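You operate a simulated robot arm through the tools that you are given. There is no shell and no other tool. Be economical: measure what you need, move in short steps, check, and stop when the job is done.

You are at the controls of a simulated robot arm. One attempt, no reset.

## Task
Stack the carton that says "TUBES 15 ml" from the table top on top of the carton that says "caps". Put the flask labelled "72" from the table top on the top of the chiller and the flask that says "26" on the grey tray there. Take the filter cartridge that says "fine" from the table top and put it on top of the grey filter there. Put the beaker from the table top in the sink. Open the mixer cupboard door, take the tub from the top mixer cupboard shelf and leave it on the mixing bench top, then shut the door. Push the right wash cupboard door shut. The order is free. Set down upright: flask, beaker.

Only the result counts: the job must be done as asked and must still hold three seconds after the hand-in. Knocking over, shifting, dropping, spilling or breaking anything else fails it. Lids that push on must go on centred and level and be pressed home; caps that screw on are set level and turned clockwise until they are tight.

## Robot
A 6-joint arm with a four-finger gripper on a trunk, on a base that drives. Base frame: it is fixed to the floor where the robot stands at the start and does not move with it; the origin is under the middle of the robot, x ahead of it, y to its left, z up; the surface under the hand at the start is at about z = 0.88. Readings come in m, rad, newtons and seconds.
Its first joint turns from -2.897 to 2.897 rad. Places, roughly: beaker [0.5, 0.25, 1]; carton [0.75, 0, 1]; filter [0.75, 0, 1]; filter cartridge [0.75, 0.5, 1]; flask [0.75, 0, 1]; mixer cupboard door [3.3, -0.9, 0.4]; mixing bench top [3.7, -0.8, 0.9]; right wash cupboard door [1.3, -1.7, 0.4]; sink (34x24 cm) [1.96, -2.18, 0.68]; top of the chiller (18x22 cm) [-0.9, 0, 0.64]; tray (11x8x3 cm) [1, 0.4, 0.9]; tub (10x10x9 cm) [3.4, -1, 0.4]. Payload 3.67 kg.
Tool frame: the origin (TCP) lies between the finger pads and is the grasp point; the fingertips stand 0.028 m ahead of it; z points along the fingers, y is the line along which they close. The gripper opens to 0.112 m. The gripper's body begins 0.073 m behind the TCP.
Orientation is that of the tool frame in the base frame, as a unit quaternion [x, y, z, w]. With the fingers straight down and closing along the base's y, the tool's x points along the base's -x, its y along +y and its z along -z.

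## Interface
- The arm moves only by the tool play_rows. Its argument "moves" is a list of rows, each a list of 7 numbers: the shift along the tool's x, y, z in units of 50 mm (1.0 is 50 mm), then the turn, a rotation vector about the tool's x, y, z in units of 4 degrees (1.0 is 4 degrees), then the closure in counts, from 0 (fully open) to 255 (shut). In form: [[dx, dy, dz, wx, wy, wz, hand], ...]. A call has 1 to 12 rows; each row shifts and turns the commanded pose from where the row before left it, along the tool's axes as they then stand. A call with a number of a shift or a turn outside -1 to 1 is refused whole. Each row takes 0.2 s and may step no farther than 0.05 m and 0.15 rad from the row before; otherwise, or with a gripper value out of range, the whole call is refused. A pose out of reach is approached as far as the arm can. The call stops where the force on the tool passes 40 N (or 10 N more than at its start, if that is more) or the arm is blocked; 0.2 s more then pass. The fingers move at their own pace and stop on an object; they squeeze with about 37 N. The grip force told is the motor's: it shows also when the fingers shut on nothing. Time passes only in rows, and 0.2 s behind the last, so rows that do not move let the fingers close. The reply holds the time, the measured pose of the TCP, the force on the tool along the base axes, the opening and the grip force, in the units named above and with some noise, with the torque about the TCP (base axes, N m) and any sound that the robot's microphone picked up.
- Cameras (640 x 400 px; columns grow to the right, rows downward): "scene" is now at [0.0591, 0.1624, 1.3076]; the picture's right is [-0.82, -0.57, 0.00], its down [-0.49, 0.69, -0.53] and it looks along [0.30, -0.43, -0.85] (base axes); focal length 214 px, centre (320, 200). "wrist" rides on the gripper at [0.06, -0.018, -0.104] in the tool frame; the picture's right is [0.29, 0.96, 0.00], its down [-0.80, 0.24, -0.55] and it looks along [-0.53, 0.16, 0.83] (tool axes); focal length 234 px, centre (320, 200).
- capture(camera): a new picture of that camera. It takes no simulated time.
- drive_base(legs): drives the robot by 1 to 6 legs, each [ahead, left, turn to the left] in m, m and rad, along the robot's own axes; the way and the turn of a leg run together, so that a leg with both is an arc; at most 1.5 m and 3.142 rad a leg. The arm and the cameras ride along, it lands a little off, and it stops where it bumps. It gives what a move gives.
- head_to(pan, tilt): turns the head with the scene camera to pan (to the left, within 2.496 rad either way) and tilt (down, from -0.506 to 1.204), counted from straight ahead of the robot. It gives what a move gives.
- point_at(camera, pixels): for up to 12 pixels [column, row] of the newest picture of that camera ("zoom" is the newest enlarged one), the place [x, y, z] in the base frame of the surface seen there, good to about 0.002 m, but the place of the scene camera against the robot may be out by one fixed shift of up to 0.018 m in any direction. It takes no simulated time.
- close_up(camera, box): a new picture of the part [left, top, right, bottom] of that camera's present view, enlarged. It takes no simulated time.
- close_job(): hands the job in; it is judged then, once.

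Go step by step. Measure first, check grasps and placings, and put right what went wrong. The budget is 145 turns and 172 pictures, counting those below and the enlarged ones. Unless the task says otherwise, let go and move clear before handing in, and close with one line.

The tools are called after "Request:" as name(argument=value, ...) on one line, values as JSON. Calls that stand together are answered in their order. play_rows: Moves the arm, as the interface text tells. Its arguments: {"type":"object","properties":{"moves":{"type":"array","items":{"type":"array","items":{"type":"number"}}}},"required":["moves"]} The other tools are called the same way: drive_base (legs) drives the base; head_to (pan, tilt) turns the head that bears the scene camera; capture (camera) takes a picture; point_at (camera, pixels) gives the place of the surface under pixels of a picture; close_up (camera, box) takes an enlarged picture of a part of a camera's view; close_job () hands the job in.

At the start:

```text
time: 0.0
ee_pos: [0.4658, 0.282, 1.3277]
tool_rot: [0.001, 1.0, 0.0, 0.0]
force: [-0.1, 0.4, -0.9]
torque: [0.02, 0.04, 0.0]
opening: 0.1122
finger_force: 0.1
robot x, y, heading: [0.0, 0.0015, 0.0]
head pan, tilt: [-0.96, 1.012]
```

scene: 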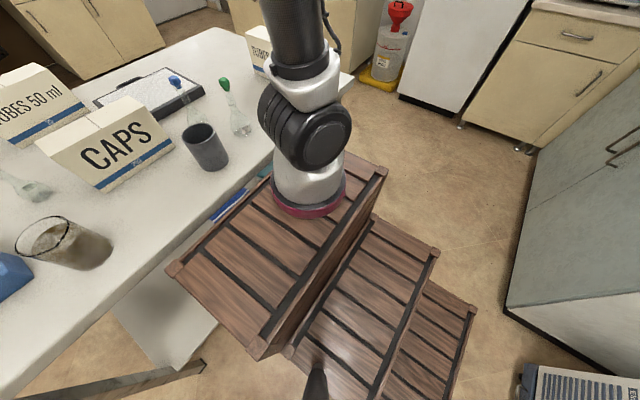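
wrist: 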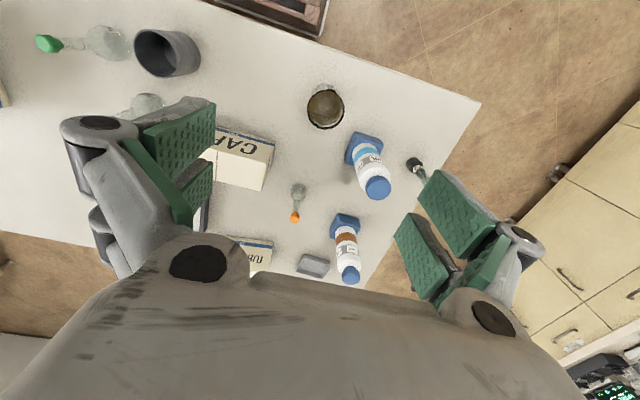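

The pictures show a crowded table with cartons, flasks and beaker. I first look over the table with the head straight ahead and to the left.

Request:
head_to(pan=0.0, tilt=0.7)

Request:
capture(camera="scene")

Request:
head_to(pan=-0.6, tilt=0.7)

Request:
capture(camera="scene")

```text
time: 1.2
ee_pos: [0.4656, 0.2814, 1.3288]
tool_rot: [0.001, 1.0, 0.0, 0.0]
force: [0.1, 0.0, -0.2]
torque: [0.03, 0.03, -0.02]
opening: 0.1118
finger_force: 0.0
robot x, y, heading: [-0.0009, 0.0045, -0.002]
head pan, tilt: [0.0, 0.7]
```

```text
169 pictures are left
```

scene: 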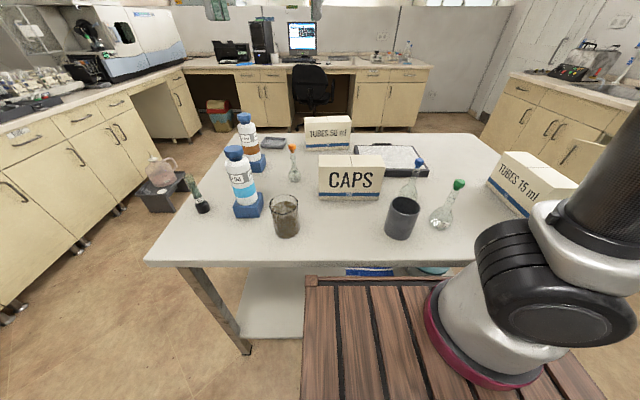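

```text
time: 2.2
ee_pos: [0.4656, 0.2817, 1.3295]
tool_rot: [0.0, 1.0, 0.0, 0.0]
force: [-1.3, 0.0, 0.2]
torque: [0.01, -0.02, 0.0]
opening: 0.1118
finger_force: 0.1
robot x, y, heading: [-0.0046, 0.0017, 0.0]
head pan, tilt: [-0.6, 0.7]
```

```text
168 pictures are left
```

scene: 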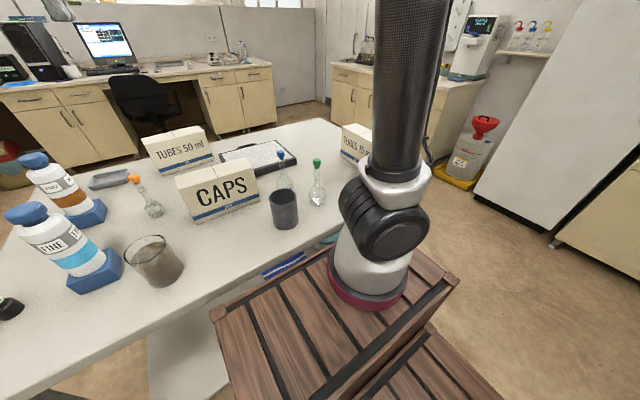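

The table shows two FINE/coarse cartridges at left, cartons, three flasks, a glass and a dark cup. I enlarge them to read labels.

Request:
head_to(pan=0.0, tilt=0.7)

Request:
close_up(camera="scene", box=[170, 100, 330, 250])

Request:
point_at(camera="zoom", pixels=[[320, 200]])

Request:
close_up(camera="scene", box=[310, 110, 490, 250])

Request:
capture(camera="scene")

Request:
point_at(camera="scene", pixels=[[284, 230], [285, 200], [402, 225], [404, 203], [294, 180], [440, 222], [410, 192], [385, 160], [350, 162], [243, 190], [246, 140], [277, 143]])

```text
time: 3.2
ee_pos: [0.4655, 0.2816, 1.3293]
tool_rot: [0.0, 1.0, 0.0, 0.0]
force: [0.5, 0.3, 0.0]
torque: [-0.02, 0.01, -0.03]
opening: 0.112
finger_force: 0.1
robot x, y, heading: [-0.0034, -0.0029, -0.003]
head pan, tilt: [0.0, 0.7]
```

```text
2.67 times, centred on (250, 175) of scene
```

zoom: 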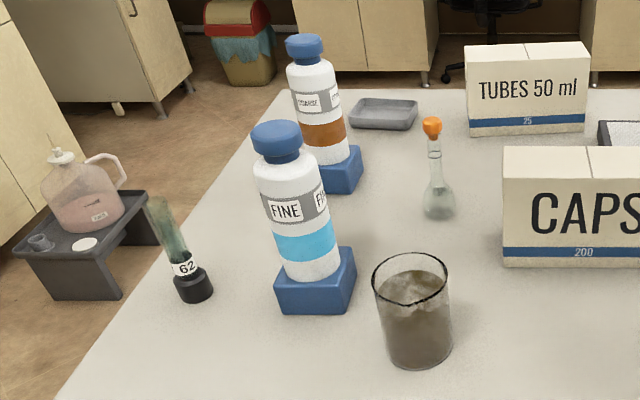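

```text
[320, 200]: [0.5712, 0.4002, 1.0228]
```

```text
2.86 times, centred on (400, 180) of scene
```

zoom: 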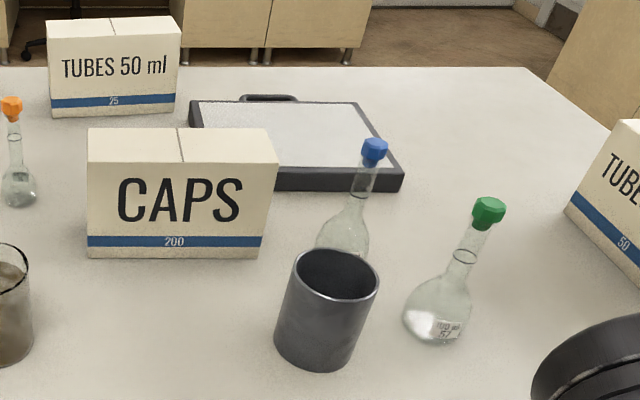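

```text
165 pictures are left
```

scene: 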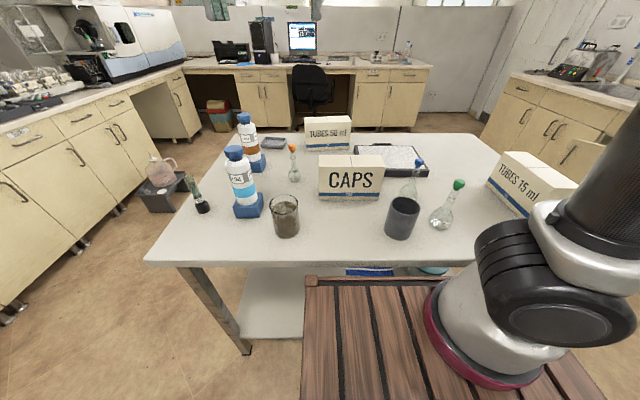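

```text
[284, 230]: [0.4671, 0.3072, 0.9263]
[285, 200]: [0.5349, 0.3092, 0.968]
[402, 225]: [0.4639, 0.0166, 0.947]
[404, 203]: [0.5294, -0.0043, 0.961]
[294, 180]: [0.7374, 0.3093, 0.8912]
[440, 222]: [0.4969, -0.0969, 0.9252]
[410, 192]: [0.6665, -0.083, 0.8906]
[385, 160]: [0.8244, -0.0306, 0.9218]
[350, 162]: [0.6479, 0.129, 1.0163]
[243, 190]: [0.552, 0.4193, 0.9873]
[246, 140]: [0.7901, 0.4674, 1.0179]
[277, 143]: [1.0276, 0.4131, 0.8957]
```

Beaker is the glass near [0.49,0.31]; the green-stopper flask's label seems to be "67". I need the labels of the others and the flat framed object, so I enlarge more.

Request:
close_up(camera="scene", box=[350, 135, 430, 190])

Request:
close_up(camera="scene", box=[270, 135, 320, 190])

Request:
close_up(camera="scene", box=[420, 170, 480, 240])

Request:
close_up(camera="scene", box=[390, 150, 440, 210])

Request:
capture(camera="wrist")

```text
7.27 times, centred on (390, 162) of scene
```

zoom: 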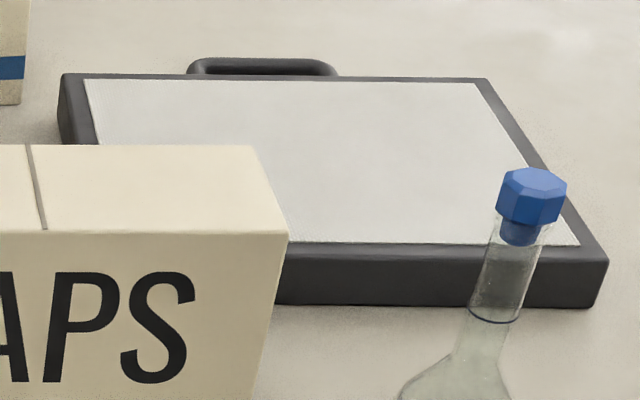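

```text
7.27 times, centred on (295, 162) of scene
```

zoom: 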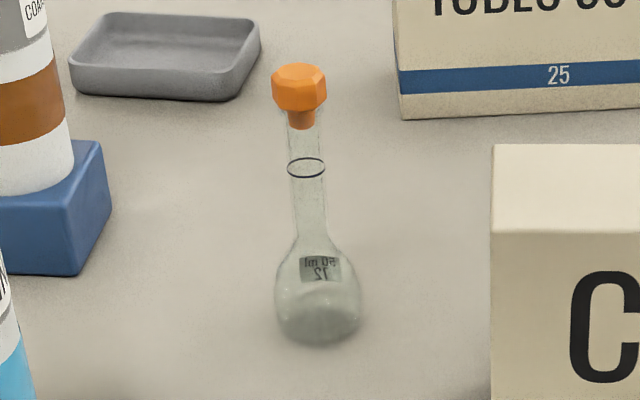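

```text
5.71 times, centred on (450, 205) of scene
```

zoom: 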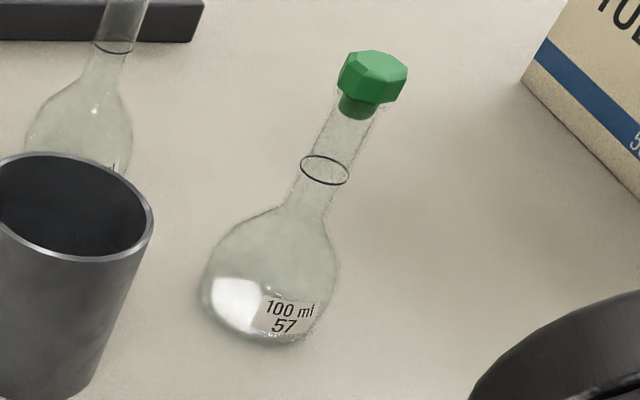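

```text
6.67 times, centred on (415, 180) of scene
```

zoom: 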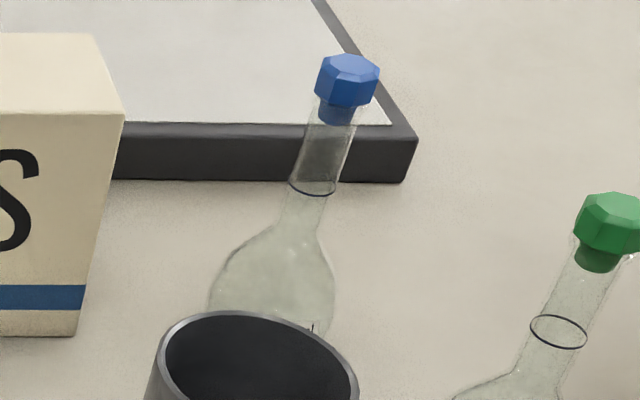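

```text
160 pictures are left
```

wrist: 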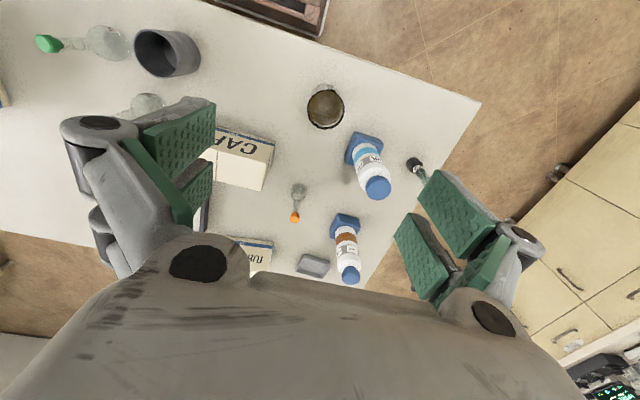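

The panel with handle is the grey filter; the orange-stopper flask's label is seen mirrored from the back (could be "72"). I measure objects in the wrist picture and look at it enlarged.

Request:
point_at(camera="wrist", pixels=[[326, 112], [312, 115], [340, 115], [378, 187], [348, 275], [295, 217], [313, 264], [245, 160], [165, 50], [300, 190], [360, 140]])

Request:
close_up(camera="wrist", box=[260, 80, 460, 300])

Request:
close_up(camera="wrist", box=[0, 0, 220, 140])

Request:
head_to(pan=-0.75, tilt=0.8)

Request:
capture(camera="scene")

```text
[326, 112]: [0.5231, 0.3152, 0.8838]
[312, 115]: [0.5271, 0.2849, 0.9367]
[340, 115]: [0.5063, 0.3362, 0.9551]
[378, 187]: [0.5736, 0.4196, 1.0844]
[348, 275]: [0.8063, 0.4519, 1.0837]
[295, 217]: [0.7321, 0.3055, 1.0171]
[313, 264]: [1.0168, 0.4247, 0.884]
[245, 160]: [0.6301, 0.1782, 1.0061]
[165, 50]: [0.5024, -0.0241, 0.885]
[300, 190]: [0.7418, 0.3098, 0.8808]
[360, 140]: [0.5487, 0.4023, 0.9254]
```

```text
1.82 times, centred on (360, 190) of wrist
```

zoom: 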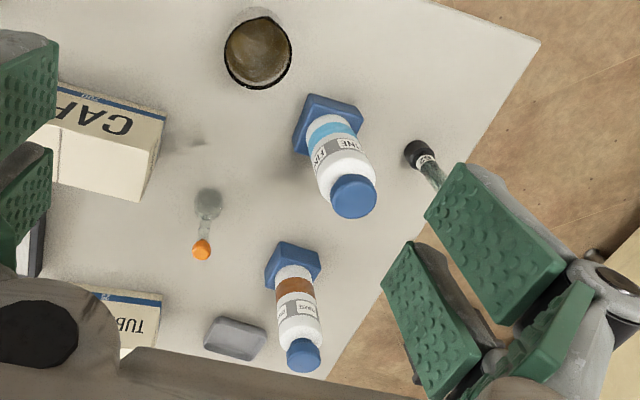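

```text
2.86 times, centred on (110, 70) of wrist
```

zoom: 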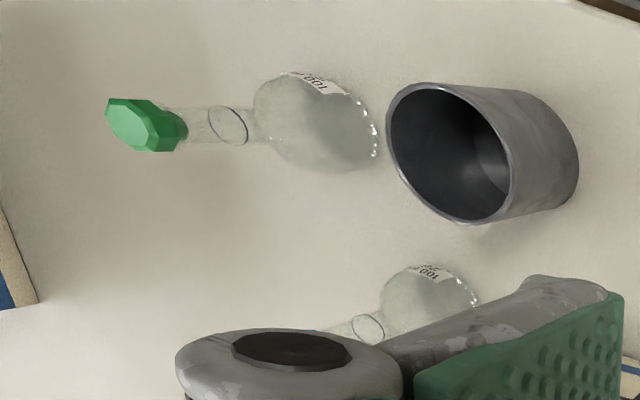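

```text
time: 4.3
ee_pos: [0.4664, 0.2819, 1.3285]
tool_rot: [-0.001, 1.0, 0.0, 0.0]
force: [-0.1, 0.0, 0.5]
torque: [-0.01, 0.04, 0.0]
opening: 0.1119
finger_force: 0.2
robot x, y, heading: [-0.0011, -0.0021, 0.001]
head pan, tilt: [-0.75, 0.799]
```

```text
157 pictures are left
```

scene: 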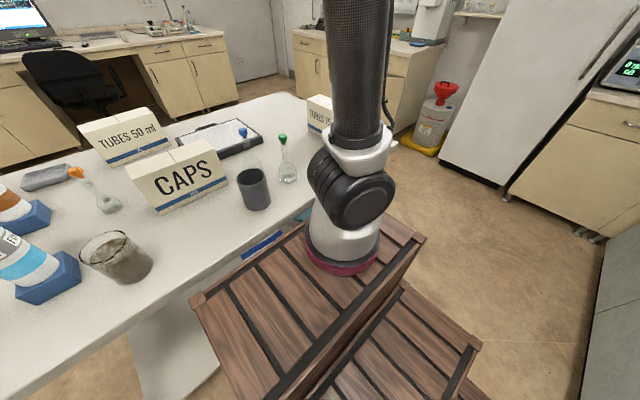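

Orange flask's tag needs a better look; I zoom further, and shift the arm to the right so the wrist camera sees the blue flask.

Request:
play_rows(moves=[[0, -1, 0, 0, 0, 0, 0], [0, -1, 0, 0, 0, 0, 0], [0, -1, 0, 0, 0, 0, 0], [0, -1, 0, 0, 0, 0, 0], [0, -1, 0, 0, 0, 0, 0], [0, 0, 0, 0, 0, 0, 0]])

Request:
capture(camera="wrist")

Request:
head_to(pan=0.0, tilt=0.7)

Request:
close_up(camera="scene", box=[285, 160, 305, 185])

```text
time: 5.7
ee_pos: [0.4649, 0.0289, 1.3283]
tool_rot: [-0.001, 1.0, 0.001, 0.0]
force: [-0.1, 0.4, -0.2]
torque: [-0.03, 0.04, -0.01]
opening: 0.1121
finger_force: 0.0
robot x, y, heading: [0.0008, 0.0012, 0.006]
head pan, tilt: [-0.75, 0.799]
```

```text
156 pictures are left
```

wrist: 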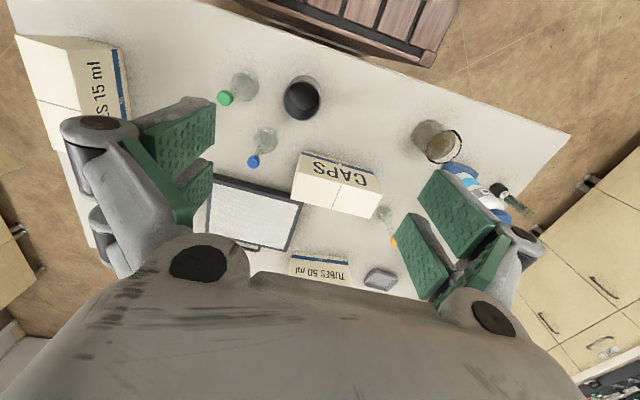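

```text
time: 6.8
ee_pos: [0.4653, 0.0287, 1.3289]
tool_rot: [0.001, 1.0, -0.001, -0.001]
force: [-0.6, 0.3, 0.8]
torque: [-0.03, -0.01, 0.01]
opening: 0.1121
finger_force: 0.1
robot x, y, heading: [-0.0019, -0.0002, -0.002]
head pan, tilt: [0.0, 0.7]
```

```text
16.00 times, centred on (295, 172) of scene
```

zoom: 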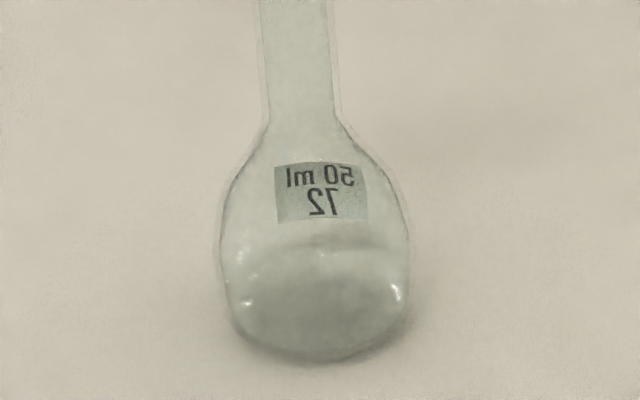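

The orange flask reads "72" mirrored. Now I check the blue flask's label at (265,140) in the wrist picture.

Request:
close_up(camera="wrist", box=[245, 120, 285, 160])

Request:
close_up(camera="wrist", box=[0, 20, 400, 280])

Request:
point_at(camera="wrist", pixels=[[253, 161], [224, 98], [268, 140], [216, 180], [302, 205], [284, 248], [303, 152], [379, 167], [333, 214], [20, 45], [112, 50], [60, 120]])

```text
10.00 times, centred on (265, 140) of wrist
```

zoom: 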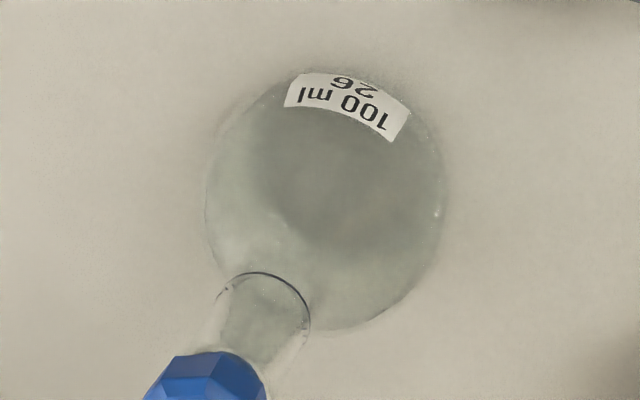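

```text
1.54 times, centred on (200, 150) of wrist
```

zoom: 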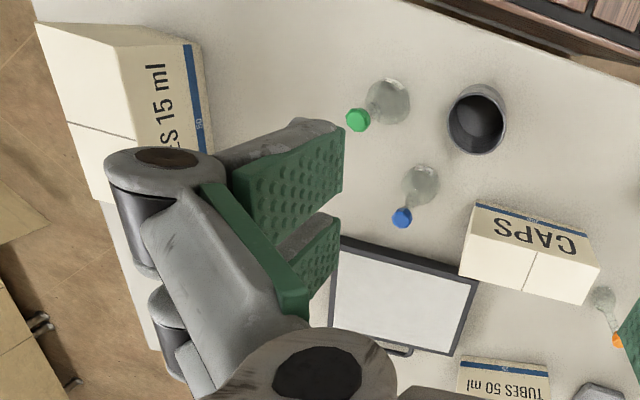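

```text
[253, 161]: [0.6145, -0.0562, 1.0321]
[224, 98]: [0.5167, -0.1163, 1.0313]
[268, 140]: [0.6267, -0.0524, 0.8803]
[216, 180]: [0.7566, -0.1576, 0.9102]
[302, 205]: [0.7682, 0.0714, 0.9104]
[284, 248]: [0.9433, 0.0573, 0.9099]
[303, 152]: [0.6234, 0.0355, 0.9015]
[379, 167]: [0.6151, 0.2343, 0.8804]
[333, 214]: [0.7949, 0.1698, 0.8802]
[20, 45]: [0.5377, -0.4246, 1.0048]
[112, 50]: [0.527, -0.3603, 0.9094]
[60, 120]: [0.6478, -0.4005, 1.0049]
```

Blue flask reads "26", orange "72". Next I move the hand above the TUBES 15 carton to measure it.

Request:
play_rows(moves=[[0, -1, 0, 0, 0, 0, 0], [0, -1, 0, 0, 0, 0, 0], [0, -1, 0, 0, 0, 0, 0], [0, -1, 0, 0, 0, 0, 0], [0, -1, 0, 0, 0, 0, 0], [0, -1, 0, 0, 0, 0, 0], [0, -0.6, 0, 0, 0, 0, 0], [0, 0, 0, 0, 0, 0, 0]])

Request:
capture(camera="wrist")

Request:
capture(camera="scene")

Request:
point_at(camera="scene", pixels=[[146, 262], [225, 138], [484, 136], [300, 262], [310, 285], [243, 190], [249, 215], [235, 155]])

```text
time: 8.6
ee_pos: [0.4656, -0.3007, 1.3278]
tool_rot: [0.0, 1.0, 0.0, -0.001]
force: [0.7, 0.2, 0.8]
torque: [-0.02, -0.01, -0.01]
opening: 0.1122
finger_force: 0.1
robot x, y, heading: [-0.0009, -0.002, -0.001]
head pan, tilt: [0.0, 0.7]
```

```text
152 pictures are left
```

wrist: 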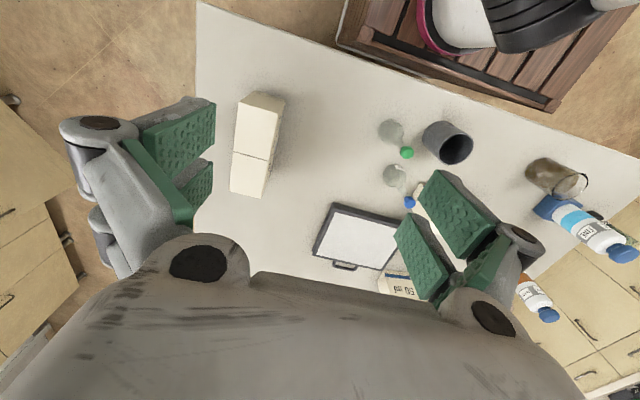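

```text
151 pictures are left
```

scene: 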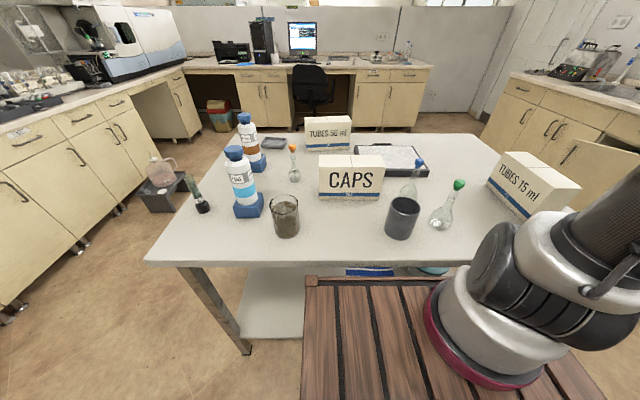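

```text
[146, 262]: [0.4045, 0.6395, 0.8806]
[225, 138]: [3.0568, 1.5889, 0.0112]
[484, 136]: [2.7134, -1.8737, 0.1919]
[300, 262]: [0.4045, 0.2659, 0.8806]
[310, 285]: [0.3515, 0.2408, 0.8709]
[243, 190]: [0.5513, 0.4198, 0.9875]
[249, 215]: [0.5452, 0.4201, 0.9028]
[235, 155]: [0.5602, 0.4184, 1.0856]
```

The TUBES 15 carton's top is at about (243–283, 93–198) in the wrist picture. I measure its corners and the CAPS top in the scene picture.

Request:
point_at(camera="wrist", pixels=[[251, 92], [284, 102], [279, 125], [262, 198], [231, 190], [237, 120], [250, 160], [234, 153], [271, 160], [410, 203], [407, 153], [393, 216]])

Request:
close_up(camera="wrist", box=[210, 70, 310, 210])

Request:
point_at(camera="scene", pixels=[[320, 168], [385, 168], [384, 156], [320, 155], [350, 162], [321, 190], [377, 195], [355, 150], [427, 170], [415, 147], [402, 199]])

```text
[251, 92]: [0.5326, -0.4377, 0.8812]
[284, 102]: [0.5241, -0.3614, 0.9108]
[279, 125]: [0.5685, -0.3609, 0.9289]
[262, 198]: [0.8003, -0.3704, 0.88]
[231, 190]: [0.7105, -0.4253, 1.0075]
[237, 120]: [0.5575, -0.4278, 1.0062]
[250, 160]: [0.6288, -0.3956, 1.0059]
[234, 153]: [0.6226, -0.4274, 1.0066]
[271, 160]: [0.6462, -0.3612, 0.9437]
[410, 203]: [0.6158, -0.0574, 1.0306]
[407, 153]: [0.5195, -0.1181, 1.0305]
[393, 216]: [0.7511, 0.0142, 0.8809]
```

```text
2.86 times, centred on (260, 140) of wrist
```

zoom: 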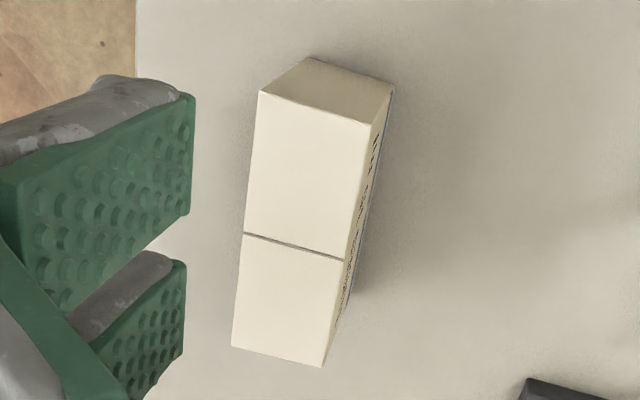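

```text
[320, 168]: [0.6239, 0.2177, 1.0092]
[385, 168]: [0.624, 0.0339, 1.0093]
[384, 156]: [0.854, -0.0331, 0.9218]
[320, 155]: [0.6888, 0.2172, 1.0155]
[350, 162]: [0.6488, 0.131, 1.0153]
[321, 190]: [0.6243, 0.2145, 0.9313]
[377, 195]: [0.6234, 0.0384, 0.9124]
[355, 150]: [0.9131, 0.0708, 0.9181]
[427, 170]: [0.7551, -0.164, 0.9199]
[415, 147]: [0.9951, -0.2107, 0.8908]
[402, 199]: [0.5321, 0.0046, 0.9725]
```

The carton lies axis-aligned along x, y from -0.428 to -0.361, top 1.006. I measure its x-ends and the CAPS rear edge on the zoom.

Request:
close_up(camera="wrist", box=[210, 70, 310, 210])

Request:
point_at(camera="zoom", pixels=[[262, 97], [362, 126], [320, 363], [236, 343], [291, 245], [250, 165]])

Request:
close_up(camera="scene", box=[310, 140, 400, 210])

Request:
point_at(camera="zoom", pixels=[[66, 205], [66, 115], [200, 110], [510, 110], [530, 195], [300, 190], [90, 100]])

```text
2.86 times, centred on (260, 140) of wrist
```

zoom: 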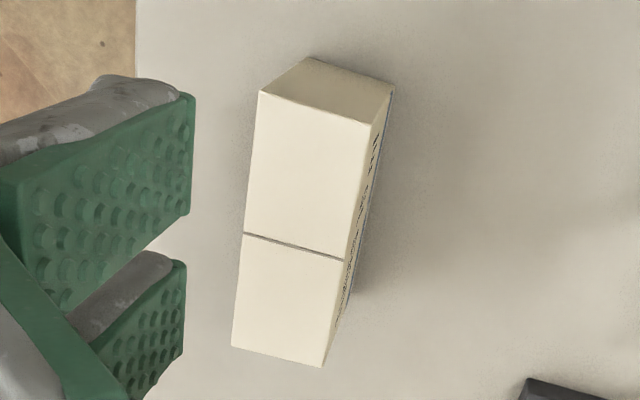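

```text
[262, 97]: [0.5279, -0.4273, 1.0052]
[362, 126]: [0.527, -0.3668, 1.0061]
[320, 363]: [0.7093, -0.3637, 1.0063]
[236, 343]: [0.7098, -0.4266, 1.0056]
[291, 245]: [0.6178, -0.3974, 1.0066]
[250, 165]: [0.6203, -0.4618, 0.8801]
```

```text
5.71 times, centred on (355, 175) of scene
```

zoom: 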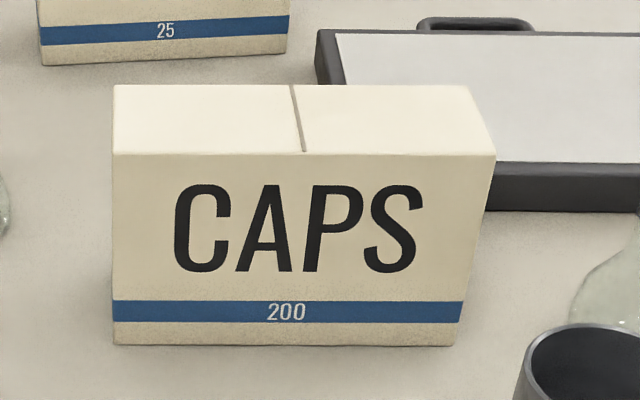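

```text
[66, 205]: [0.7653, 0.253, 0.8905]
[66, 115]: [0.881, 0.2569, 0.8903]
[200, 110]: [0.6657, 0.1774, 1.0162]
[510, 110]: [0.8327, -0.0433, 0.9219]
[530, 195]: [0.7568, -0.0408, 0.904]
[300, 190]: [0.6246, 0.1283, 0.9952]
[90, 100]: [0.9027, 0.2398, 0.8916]
```

TUBES 15 centre is (0.6185, -0.395), top 1.006. I go above it and down to TCP z 0.965, then close.

Request:
play_rows(moves=[[-0.765, -0.47, 0.5, 0, 0, 0, 0], [-0.765, -0.47, 0.5, 0, 0, 0, 0], [-0.765, -0.47, 0.5, 0, 0, 0, 0], [-0.765, -0.47, 0.5, 0, 0, 0, 0], [0, 0, 0.9, 0, 0, 0, 0], [0, 0, 0.9, 0, 0, 0, 0], [0, 0, 0.9, 0, 0, 0, 0]])

Request:
capture(camera="wrist")

```text
refused: row 1 steps farther than a row can; nothing moved
```

```text
147 pictures are left
```

wrist: 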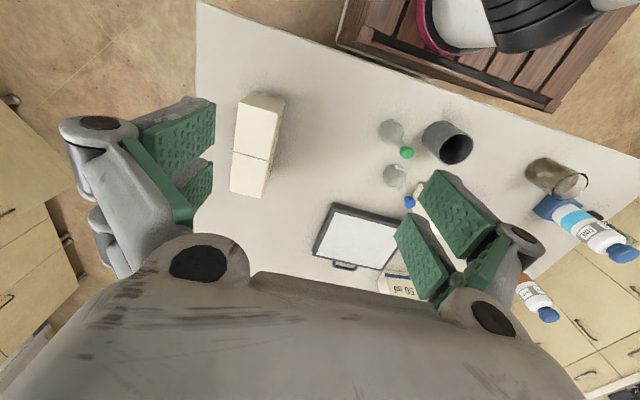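

The step norm was over 50 mm; I split the move into smaller rows.

Request:
play_rows(moves=[[-0.765, -0.47, 0.3, 0, 0, 0, 0], [-0.765, -0.47, 0.3, 0, 0, 0, 0], [-0.765, -0.47, 0.3, 0, 0, 0, 0], [-0.765, -0.47, 0.3, 0, 0, 0, 0], [0, 0, 0.9, 0, 0, 0, 0], [0, 0, 0.9, 0, 0, 0, 0], [0, 0, 0.9, 0, 0, 0, 0], [0, 0, 0.9, 0, 0, 0, 0]])

Request:
capture(camera="wrist")

```text
time: 10.4
ee_pos: [0.6181, -0.3934, 1.087]
tool_rot: [0.0, 1.0, 0.0, 0.001]
force: [0.2, 0.2, 0.7]
torque: [-0.02, -0.04, 0.02]
opening: 0.1118
finger_force: 0.1
robot x, y, heading: [-0.0042, 0.0009, -0.001]
head pan, tilt: [0.0, 0.7]
```

```text
146 pictures are left
```

wrist: 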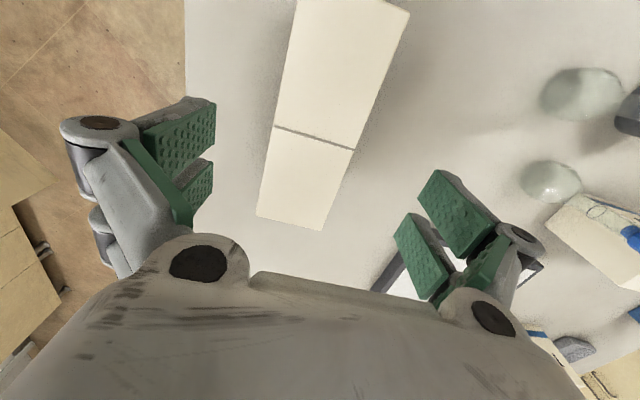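

The carton sits between the fingers. I descend 0.122 m and close.

Request:
play_rows(moves=[[0, 0, 0.8, 0, 0, 0, 0], [0, 0, 0.8, 0, 0, 0, 0], [0, 0, 0.8, 0, 0, 0, 0], [0, 0, 0, 0, 0, 0, 255], [0, 0, 0, 0, 0, 0, 255], [0, 0, 0, 0, 0, 0, 255], [0, 0, -0.3, 0, 0, 0, 255], [0, 0, -0.7, 0, 0, 0, 255], [0, 0, -1, 0, 0, 0, 255], [0, 0, -1, 0, 0, 0, 255], [0, 0, -1, 0, 0, 0, 255]])

Request:
capture(camera="wrist")

```text
time: 12.8
ee_pos: [0.6222, -0.395, 1.1692]
tool_rot: [0.0, 1.0, 0.0, 0.0]
force: [0.8, -0.4, -3.1]
torque: [0.03, 0.02, -0.02]
opening: 0.07
finger_force: 36.8
robot x, y, heading: [-0.0019, -0.0045, 0.005]
head pan, tilt: [0.0, 0.7]
```

```text
145 pictures are left
```

wrist: 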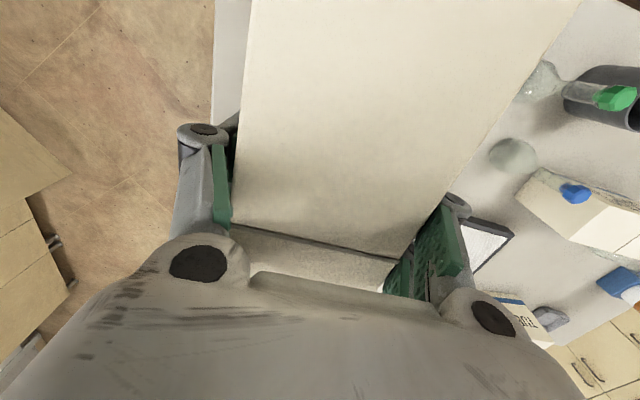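

Carton is held (opening 0.07). I lift and turn it +90° about vertical.

Request:
play_rows(moves=[[0, 0, -0.15, 0, 0, -1, 255], [0, 0, -0.15, 0, 0, -1, 255], [0, 0, -0.15, 0, 0, -1, 255], [0, 0, -0.15, 0, 0, -1, 255], [0, 0, -0.15, 0, 0, -1, 255], [0, 0, -0.15, 0, 0, -1, 255], [0, 0, -0.15, 0, 0, -1, 255], [0, 0, -0.15, 0, 0, -1, 255], [0, 0, -0.15, 0, 0, -1, 255], [0, 0, -0.15, 0, 0, -1, 255], [0, 0, -0.15, 0, 0, -1, 255], [0, 0, -0.15, 0, 0, -1, 255]])

Request:
play_rows(moves=[[0, 0, 0, 0, 0, -1, 255], [0, 0, 0, 0, 0, -1, 255], [0, 0, 0, 0, 0, -1, 255], [0, 0, 0, 0, 0, -1, 255], [0, 0, 0, 0, 0, -1, 255], [0, 0, 0, 0, 0, -1, 255], [0, 0, 0, 0, 0, -1, 255], [0, 0, 0, 0, 0, -1, 255], [0, 0, 0, 0, 0, -1, 255], [0, 0, 0, 0, 0, -1, 255], [0, 0, 0, 0, 0, -0.5, 255], [0, 0, 0, 0, 0, 0, 255]])

```text
time: 15.4
ee_pos: [0.618, -0.3921, 1.2575]
tool_rot: [-0.408, 0.913, 0.001, 0.0]
force: [-0.2, -0.3, -2.6]
torque: [-0.01, 0.01, -0.02]
opening: 0.0699
finger_force: 36.8
robot x, y, heading: [0.001, -0.0033, 0.003]
head pan, tilt: [0.0, 0.7]
```

```text
time: 18.0
ee_pos: [0.6187, -0.3927, 1.259]
tool_rot: [0.707, -0.707, 0.0, 0.0]
force: [0.2, 0.2, -1.5]
torque: [-0.03, -0.02, 0.05]
opening: 0.0697
finger_force: 36.6
robot x, y, heading: [-0.0043, -0.0014, 0.0]
head pan, tilt: [0.0, 0.7]
```

Turned. Now translate 0.52 m along +y and 0.0385 along +x to above CAPS.

Request:
play_rows(moves=[[-0.945, -0.07, 0, 0, 0, 0, 255], [-0.945, -0.07, 0, 0, 0, 0, 255], [-0.945, -0.07, 0, 0, 0, 0, 255], [-0.945, -0.07, 0, 0, 0, 0, 255], [-0.945, -0.07, 0, 0, 0, 0, 255], [-0.945, -0.07, 0, 0, 0, 0, 255], [-0.945, -0.07, 0, 0, 0, 0, 255], [-0.945, -0.07, 0, 0, 0, 0, 255], [-0.945, -0.07, 0, 0, 0, 0, 255], [-0.945, -0.07, 0, 0, 0, 0, 255], [-0.945, -0.07, 0, 0, 0, 0, 255], [0, 0, 0, 0, 0, 0, 255]])

Request:
play_rows(moves=[[0, 0, 1, 0, 0, 0, 255], [0, 0, 1, 0, 0, 0, 255], [0, 0, 0.4, 0, 0, 0, 255], [0, 0, 0, 0, 0, 0, 255]])

Request:
capture(camera="wrist")

Request:
capture(camera="scene")

```text
time: 20.6
ee_pos: [0.6577, 0.1265, 1.2585]
tool_rot: [-0.707, 0.707, 0.0, 0.0]
force: [-0.6, 0.5, -3.0]
torque: [-0.01, 0.02, -0.01]
opening: 0.0698
finger_force: 37.0
robot x, y, heading: [0.001, 0.0002, -0.001]
head pan, tilt: [0.0, 0.7]
```

```text
time: 21.6
ee_pos: [0.6577, 0.1258, 1.1373]
tool_rot: [0.707, -0.707, 0.0, 0.0]
force: [0.3, 0.0, -2.4]
torque: [0.04, -0.01, 0.03]
opening: 0.07
finger_force: 36.7
robot x, y, heading: [-0.0008, 0.0004, 0.001]
head pan, tilt: [0.0, 0.7]
```

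```text
144 pictures are left
```

wrist: 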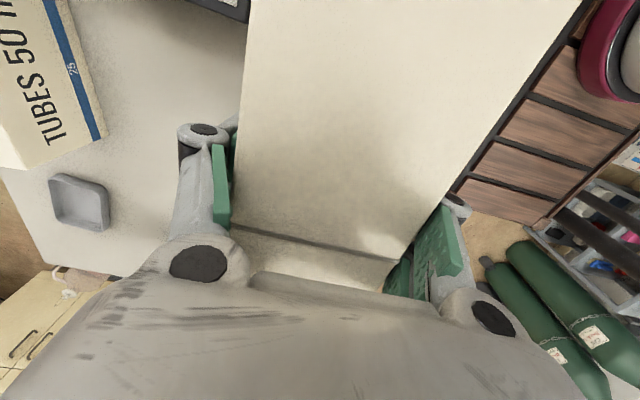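

```text
143 pictures are left
```

scene: 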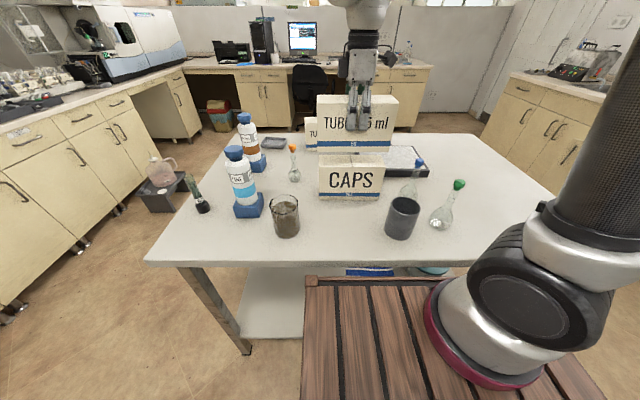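

The carton hangs aligned above CAPS. I lower gently until contact.

Request:
play_rows(moves=[[0, 0, 0.5, 0, 0, 0, 255], [0, 0, 0.26, 0, 0, 0, 255], [0, 0, 0.06, 0, 0, 0, 255], [0, 0, 0.04, 0, 0, 0, 255], [0, 0, 0.02, 0, 0, 0, 255], [0, 0, 0, 0, 0, 0, 255]])

Request:
close_up(camera="scene", box=[310, 90, 410, 210])

Request:
point_at(camera="zoom", pixels=[[200, 170], [400, 170], [200, 300], [400, 300], [205, 320]])

```text
time: 23.0
ee_pos: [0.6566, 0.1267, 1.0929]
tool_rot: [0.707, -0.707, -0.001, 0.0]
force: [0.1, -0.3, -3.8]
torque: [-0.01, 0.0, -0.05]
opening: 0.0698
finger_force: 36.9
robot x, y, heading: [0.0005, -0.001, 0.004]
head pan, tilt: [0.0, 0.7]
```

```text
3.33 times, centred on (360, 150) of scene
```

zoom: 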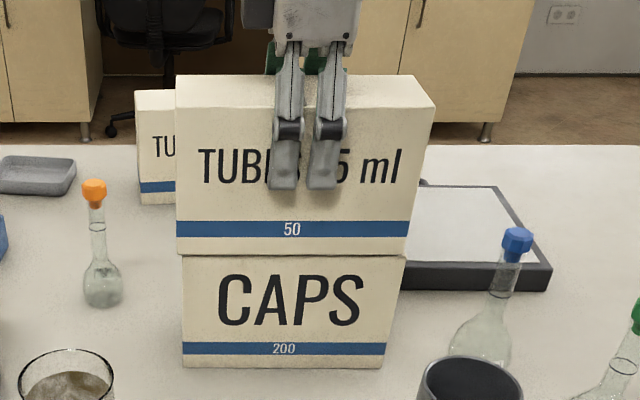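

```text
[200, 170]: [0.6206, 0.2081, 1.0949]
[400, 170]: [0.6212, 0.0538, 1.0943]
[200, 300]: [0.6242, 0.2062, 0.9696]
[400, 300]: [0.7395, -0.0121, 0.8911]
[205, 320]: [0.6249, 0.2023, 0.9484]
```

Carton is square over CAPS within ~4 mm; weight still on the hand, so I lower a few mm more until force shows.

Request:
play_rows(moves=[[0, 0, 0.03, 0, 0, 0, 255], [0, 0, 0.03, 0, 0, 0, 255], [0, 0, 0, 0, 0, 0, 255]])

```text
time: 23.8
ee_pos: [0.6581, 0.1269, 1.0915]
tool_rot: [-0.706, 0.708, -0.001, 0.0]
force: [-0.4, 0.9, 18.8]
torque: [-0.12, 0.35, -0.09]
opening: 0.0698
finger_force: 37.4
robot x, y, heading: [-0.0009, 0.001, -0.003]
head pan, tilt: [0.0, 0.7]
```

Contact (18.8 N). Back off 1.5 mm of command, open slowly and rise.

Request:
play_rows(moves=[[0, 0, -0.03, 0, 0, 0, 255], [0, 0, 0, 0, 0, 0, 60], [0, 0, 0, 0, 0, 0, 0], [0, 0, 0, 0, 0, 0, 0], [0, 0, -0.5, 0, 0, 0, 0], [0, 0, -1, 0, 0, 0, 0], [0, 0, -1, 0, 0, 0, 0], [0, 0, -1, 0, 0, 0, 0]])

Request:
close_up(camera="scene", box=[310, 90, 410, 210])

Request:
capture(camera="wrist")

```text
time: 25.6
ee_pos: [0.6553, 0.1264, 1.2677]
tool_rot: [0.707, -0.707, -0.001, 0.001]
force: [0.2, -0.8, -0.6]
torque: [-0.01, 0.04, 0.06]
opening: 0.112
finger_force: 0.0
robot x, y, heading: [-0.0015, 0.0026, -0.001]
head pan, tilt: [0.0, 0.7]
```

```text
3.33 times, centred on (360, 150) of scene
```

zoom: 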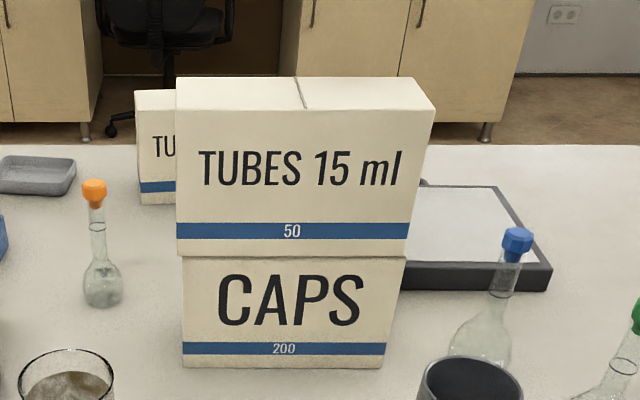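

```text
140 pictures are left
```

wrist: 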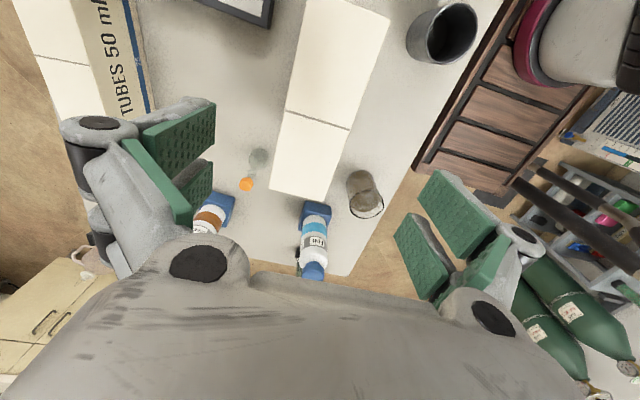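

Stack is good. Now I measure the FINE cartridge and the filter panel.

Request:
close_up(camera="scene", box=[210, 135, 290, 225])

Request:
point_at(camera="zoom", pixels=[[190, 60], [220, 170], [168, 195], [288, 190], [210, 330], [300, 310], [330, 280], [235, 290], [165, 65], [245, 60], [200, 100]])

Request:
close_up(camera="wrist", box=[180, 140, 400, 290])

Request:
point_at(camera="zoom", pixels=[[345, 190], [425, 195], [385, 180], [390, 345], [360, 345], [415, 345], [360, 270], [425, 270], [190, 120], [225, 30]])

```text
4.44 times, centred on (250, 180) of scene
```

zoom: 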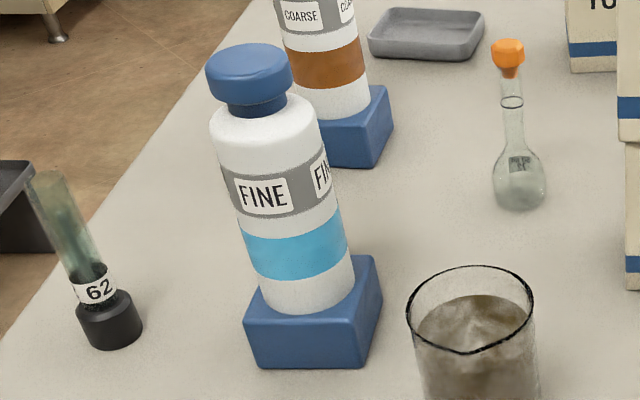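

```text
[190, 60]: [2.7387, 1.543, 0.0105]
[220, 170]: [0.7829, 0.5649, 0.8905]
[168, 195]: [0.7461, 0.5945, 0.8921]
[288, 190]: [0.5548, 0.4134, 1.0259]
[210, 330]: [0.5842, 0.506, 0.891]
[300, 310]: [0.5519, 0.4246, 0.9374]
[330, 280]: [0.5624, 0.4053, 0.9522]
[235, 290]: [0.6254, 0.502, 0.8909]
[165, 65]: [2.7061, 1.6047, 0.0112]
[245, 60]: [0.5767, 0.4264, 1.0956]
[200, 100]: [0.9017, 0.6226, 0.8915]
```

```text
2.67 times, centred on (290, 215) of wrist
```

zoom: 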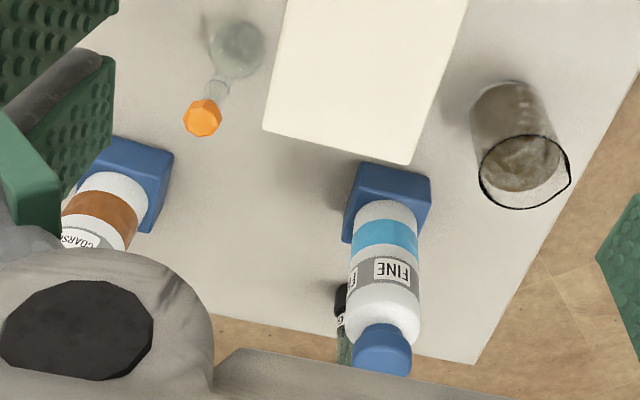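

```text
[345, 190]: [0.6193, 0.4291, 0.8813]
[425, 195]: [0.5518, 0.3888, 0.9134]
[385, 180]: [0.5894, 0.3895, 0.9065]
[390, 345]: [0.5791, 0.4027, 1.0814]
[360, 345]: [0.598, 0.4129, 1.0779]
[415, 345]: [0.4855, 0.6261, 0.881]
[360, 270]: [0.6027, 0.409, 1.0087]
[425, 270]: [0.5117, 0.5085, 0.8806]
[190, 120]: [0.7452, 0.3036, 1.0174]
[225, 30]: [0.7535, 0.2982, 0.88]
```

Cartridge centre is about (0.58, 0.42). I move above and before it to measure precisely.

Request:
play_rows(moves=[[-0.8, 0.3, 0, 0, 0, 0, 0], [-0.8, 0.3, 0, 0, 0, 0, 0], [-0.8, 0.3, 0, 0, 0, 0, 0], [-0.8, 0.3, 0, 0, 0, 0, 0], [-0.8, 0.3, 0, 0, 0, 0, 0], [0, 0, 0, 0, 0, 0, 0]])

Request:
capture(camera="wrist")

```text
time: 27.0
ee_pos: [0.5832, 0.3264, 1.2677]
tool_rot: [-0.707, 0.707, -0.001, 0.0]
force: [0.2, -0.2, -0.6]
torque: [0.03, -0.01, 0.01]
opening: 0.1122
finger_force: 0.1
robot x, y, heading: [-0.0041, -0.0035, -0.002]
head pan, tilt: [0.0, 0.7]
```

```text
137 pictures are left
```

wrist: 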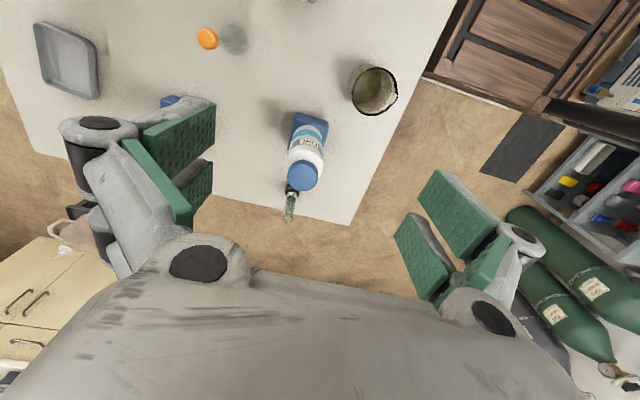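

Request:
close_up(camera="wrist", box=[260, 50, 420, 200])

Request:
point_at(camera="zoom", pixels=[[120, 341], [168, 310], [222, 345], [165, 375], [170, 345], [255, 175], [415, 170], [380, 80], [345, 130], [540, 150], [450, 250]])

Request:
point_at(camera="wrist", pixels=[[207, 38], [70, 60], [40, 28], [98, 98], [55, 88], [90, 48]])

```text
2.67 times, centred on (340, 125) of wrist
```

zoom: 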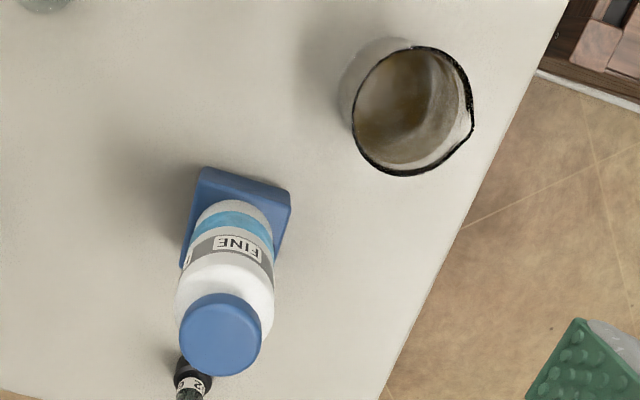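

```text
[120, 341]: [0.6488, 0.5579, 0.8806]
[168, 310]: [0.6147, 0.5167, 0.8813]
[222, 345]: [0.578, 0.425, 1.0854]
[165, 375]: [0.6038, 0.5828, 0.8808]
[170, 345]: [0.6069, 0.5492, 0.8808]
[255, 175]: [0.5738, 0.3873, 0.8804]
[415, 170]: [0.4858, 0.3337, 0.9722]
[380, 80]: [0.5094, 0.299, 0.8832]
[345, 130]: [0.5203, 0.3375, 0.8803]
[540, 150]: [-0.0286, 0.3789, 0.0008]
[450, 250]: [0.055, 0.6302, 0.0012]
```

```text
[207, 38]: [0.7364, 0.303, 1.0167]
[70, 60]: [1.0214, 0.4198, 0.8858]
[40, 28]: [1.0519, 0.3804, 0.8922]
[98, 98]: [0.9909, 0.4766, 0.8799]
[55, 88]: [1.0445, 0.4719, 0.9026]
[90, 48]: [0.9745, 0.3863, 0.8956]
```

Cap centre is about (0.579, 0.4215), top 1.085. I move over it and go down to z≈1.10 to check first.

Request:
play_rows(moves=[[-0.95, 0.04, 0, 0, 0, 0, 0], [-0.95, 0.03, 0, 0, 0, 0, 0], [0, 0, 1, 0, 0, 0, 0], [0, 0, 1, 0, 0, 0, 0], [0, 0, 0.7, 0, 0, 0, 0], [0, 0, 0, 0, 0, 0, 0]])

Request:
capture(camera="wrist")

Request:
capture(camera="scene")

```text
time: 28.4
ee_pos: [0.5791, 0.42, 1.1301]
tool_rot: [-0.707, 0.707, 0.001, 0.0]
force: [0.2, -0.1, -0.2]
torque: [0.0, 0.01, -0.02]
opening: 0.112
finger_force: 0.1
robot x, y, heading: [-0.0001, -0.0031, -0.0]
head pan, tilt: [0.0, 0.7]
```

```text
135 pictures are left
```

wrist: 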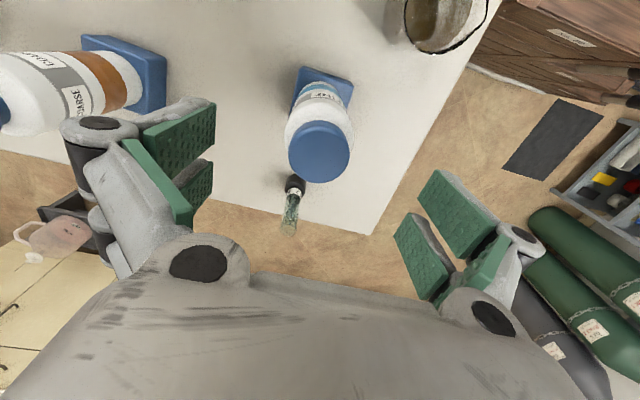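

```text
134 pictures are left
```

scene: 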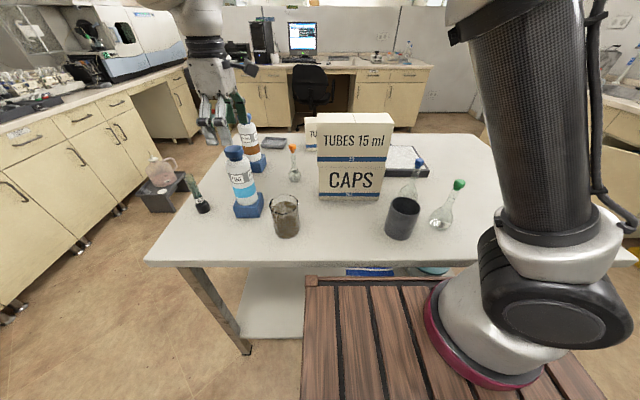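

I check the cap edge coordinates against the TCP before descending.

Request:
point_at(camera="wrist", pixels=[[292, 152], [347, 150], [320, 125], [320, 172], [320, 150]])

Request:
close_up(camera="scene", box=[170, 60, 290, 230])

```text
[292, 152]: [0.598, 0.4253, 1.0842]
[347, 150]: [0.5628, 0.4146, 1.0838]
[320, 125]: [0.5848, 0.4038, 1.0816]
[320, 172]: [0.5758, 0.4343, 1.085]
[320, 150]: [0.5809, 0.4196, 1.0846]
```

```text
2.35 times, centred on (230, 145) of scene
```

zoom: 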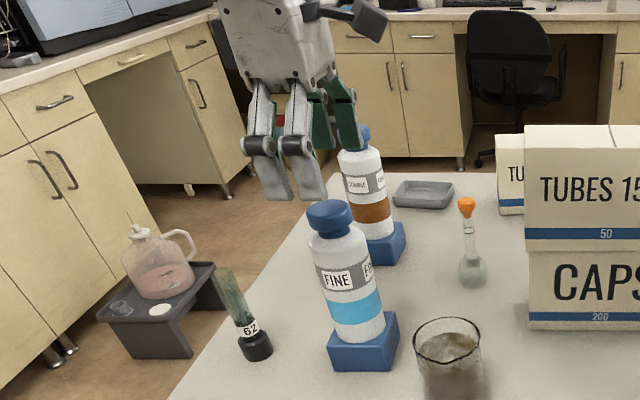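

Centred. Descend 0.105 m, close, lift.

Request:
play_rows(moves=[[0, 0, 0.7, 0, 0, 0, 0], [0, 0, 0.7, 0, 0, 0, 0], [0, 0, 0.7, 0, 0, 0, 0], [0, 0, 0, 0, 0, 0, 255], [0, 0, 0, 0, 0, 0, 255], [0, 0, 0, 0, 0, 0, 255], [0, 0, -0.2, 0, 0, 0, 255], [0, 0, -0.8, 0, 0, 0, 255], [0, 0, -1, 0, 0, 0, 255], [0, 0, -1, 0, 0, 0, 255]])

Request:
capture(camera="scene")

```text
time: 30.6
ee_pos: [0.5795, 0.4217, 1.1802]
tool_rot: [-0.707, 0.708, 0.0, -0.001]
force: [0.7, 0.7, -4.5]
torque: [-0.01, 0.02, 0.0]
opening: 0.0559
finger_force: 36.9
robot x, y, heading: [-0.0023, 0.001, 0.002]
head pan, tilt: [0.0, 0.7]
```

```text
132 pictures are left
```

scene: 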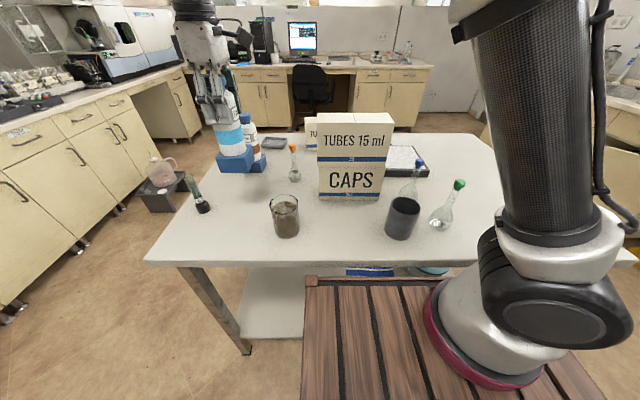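

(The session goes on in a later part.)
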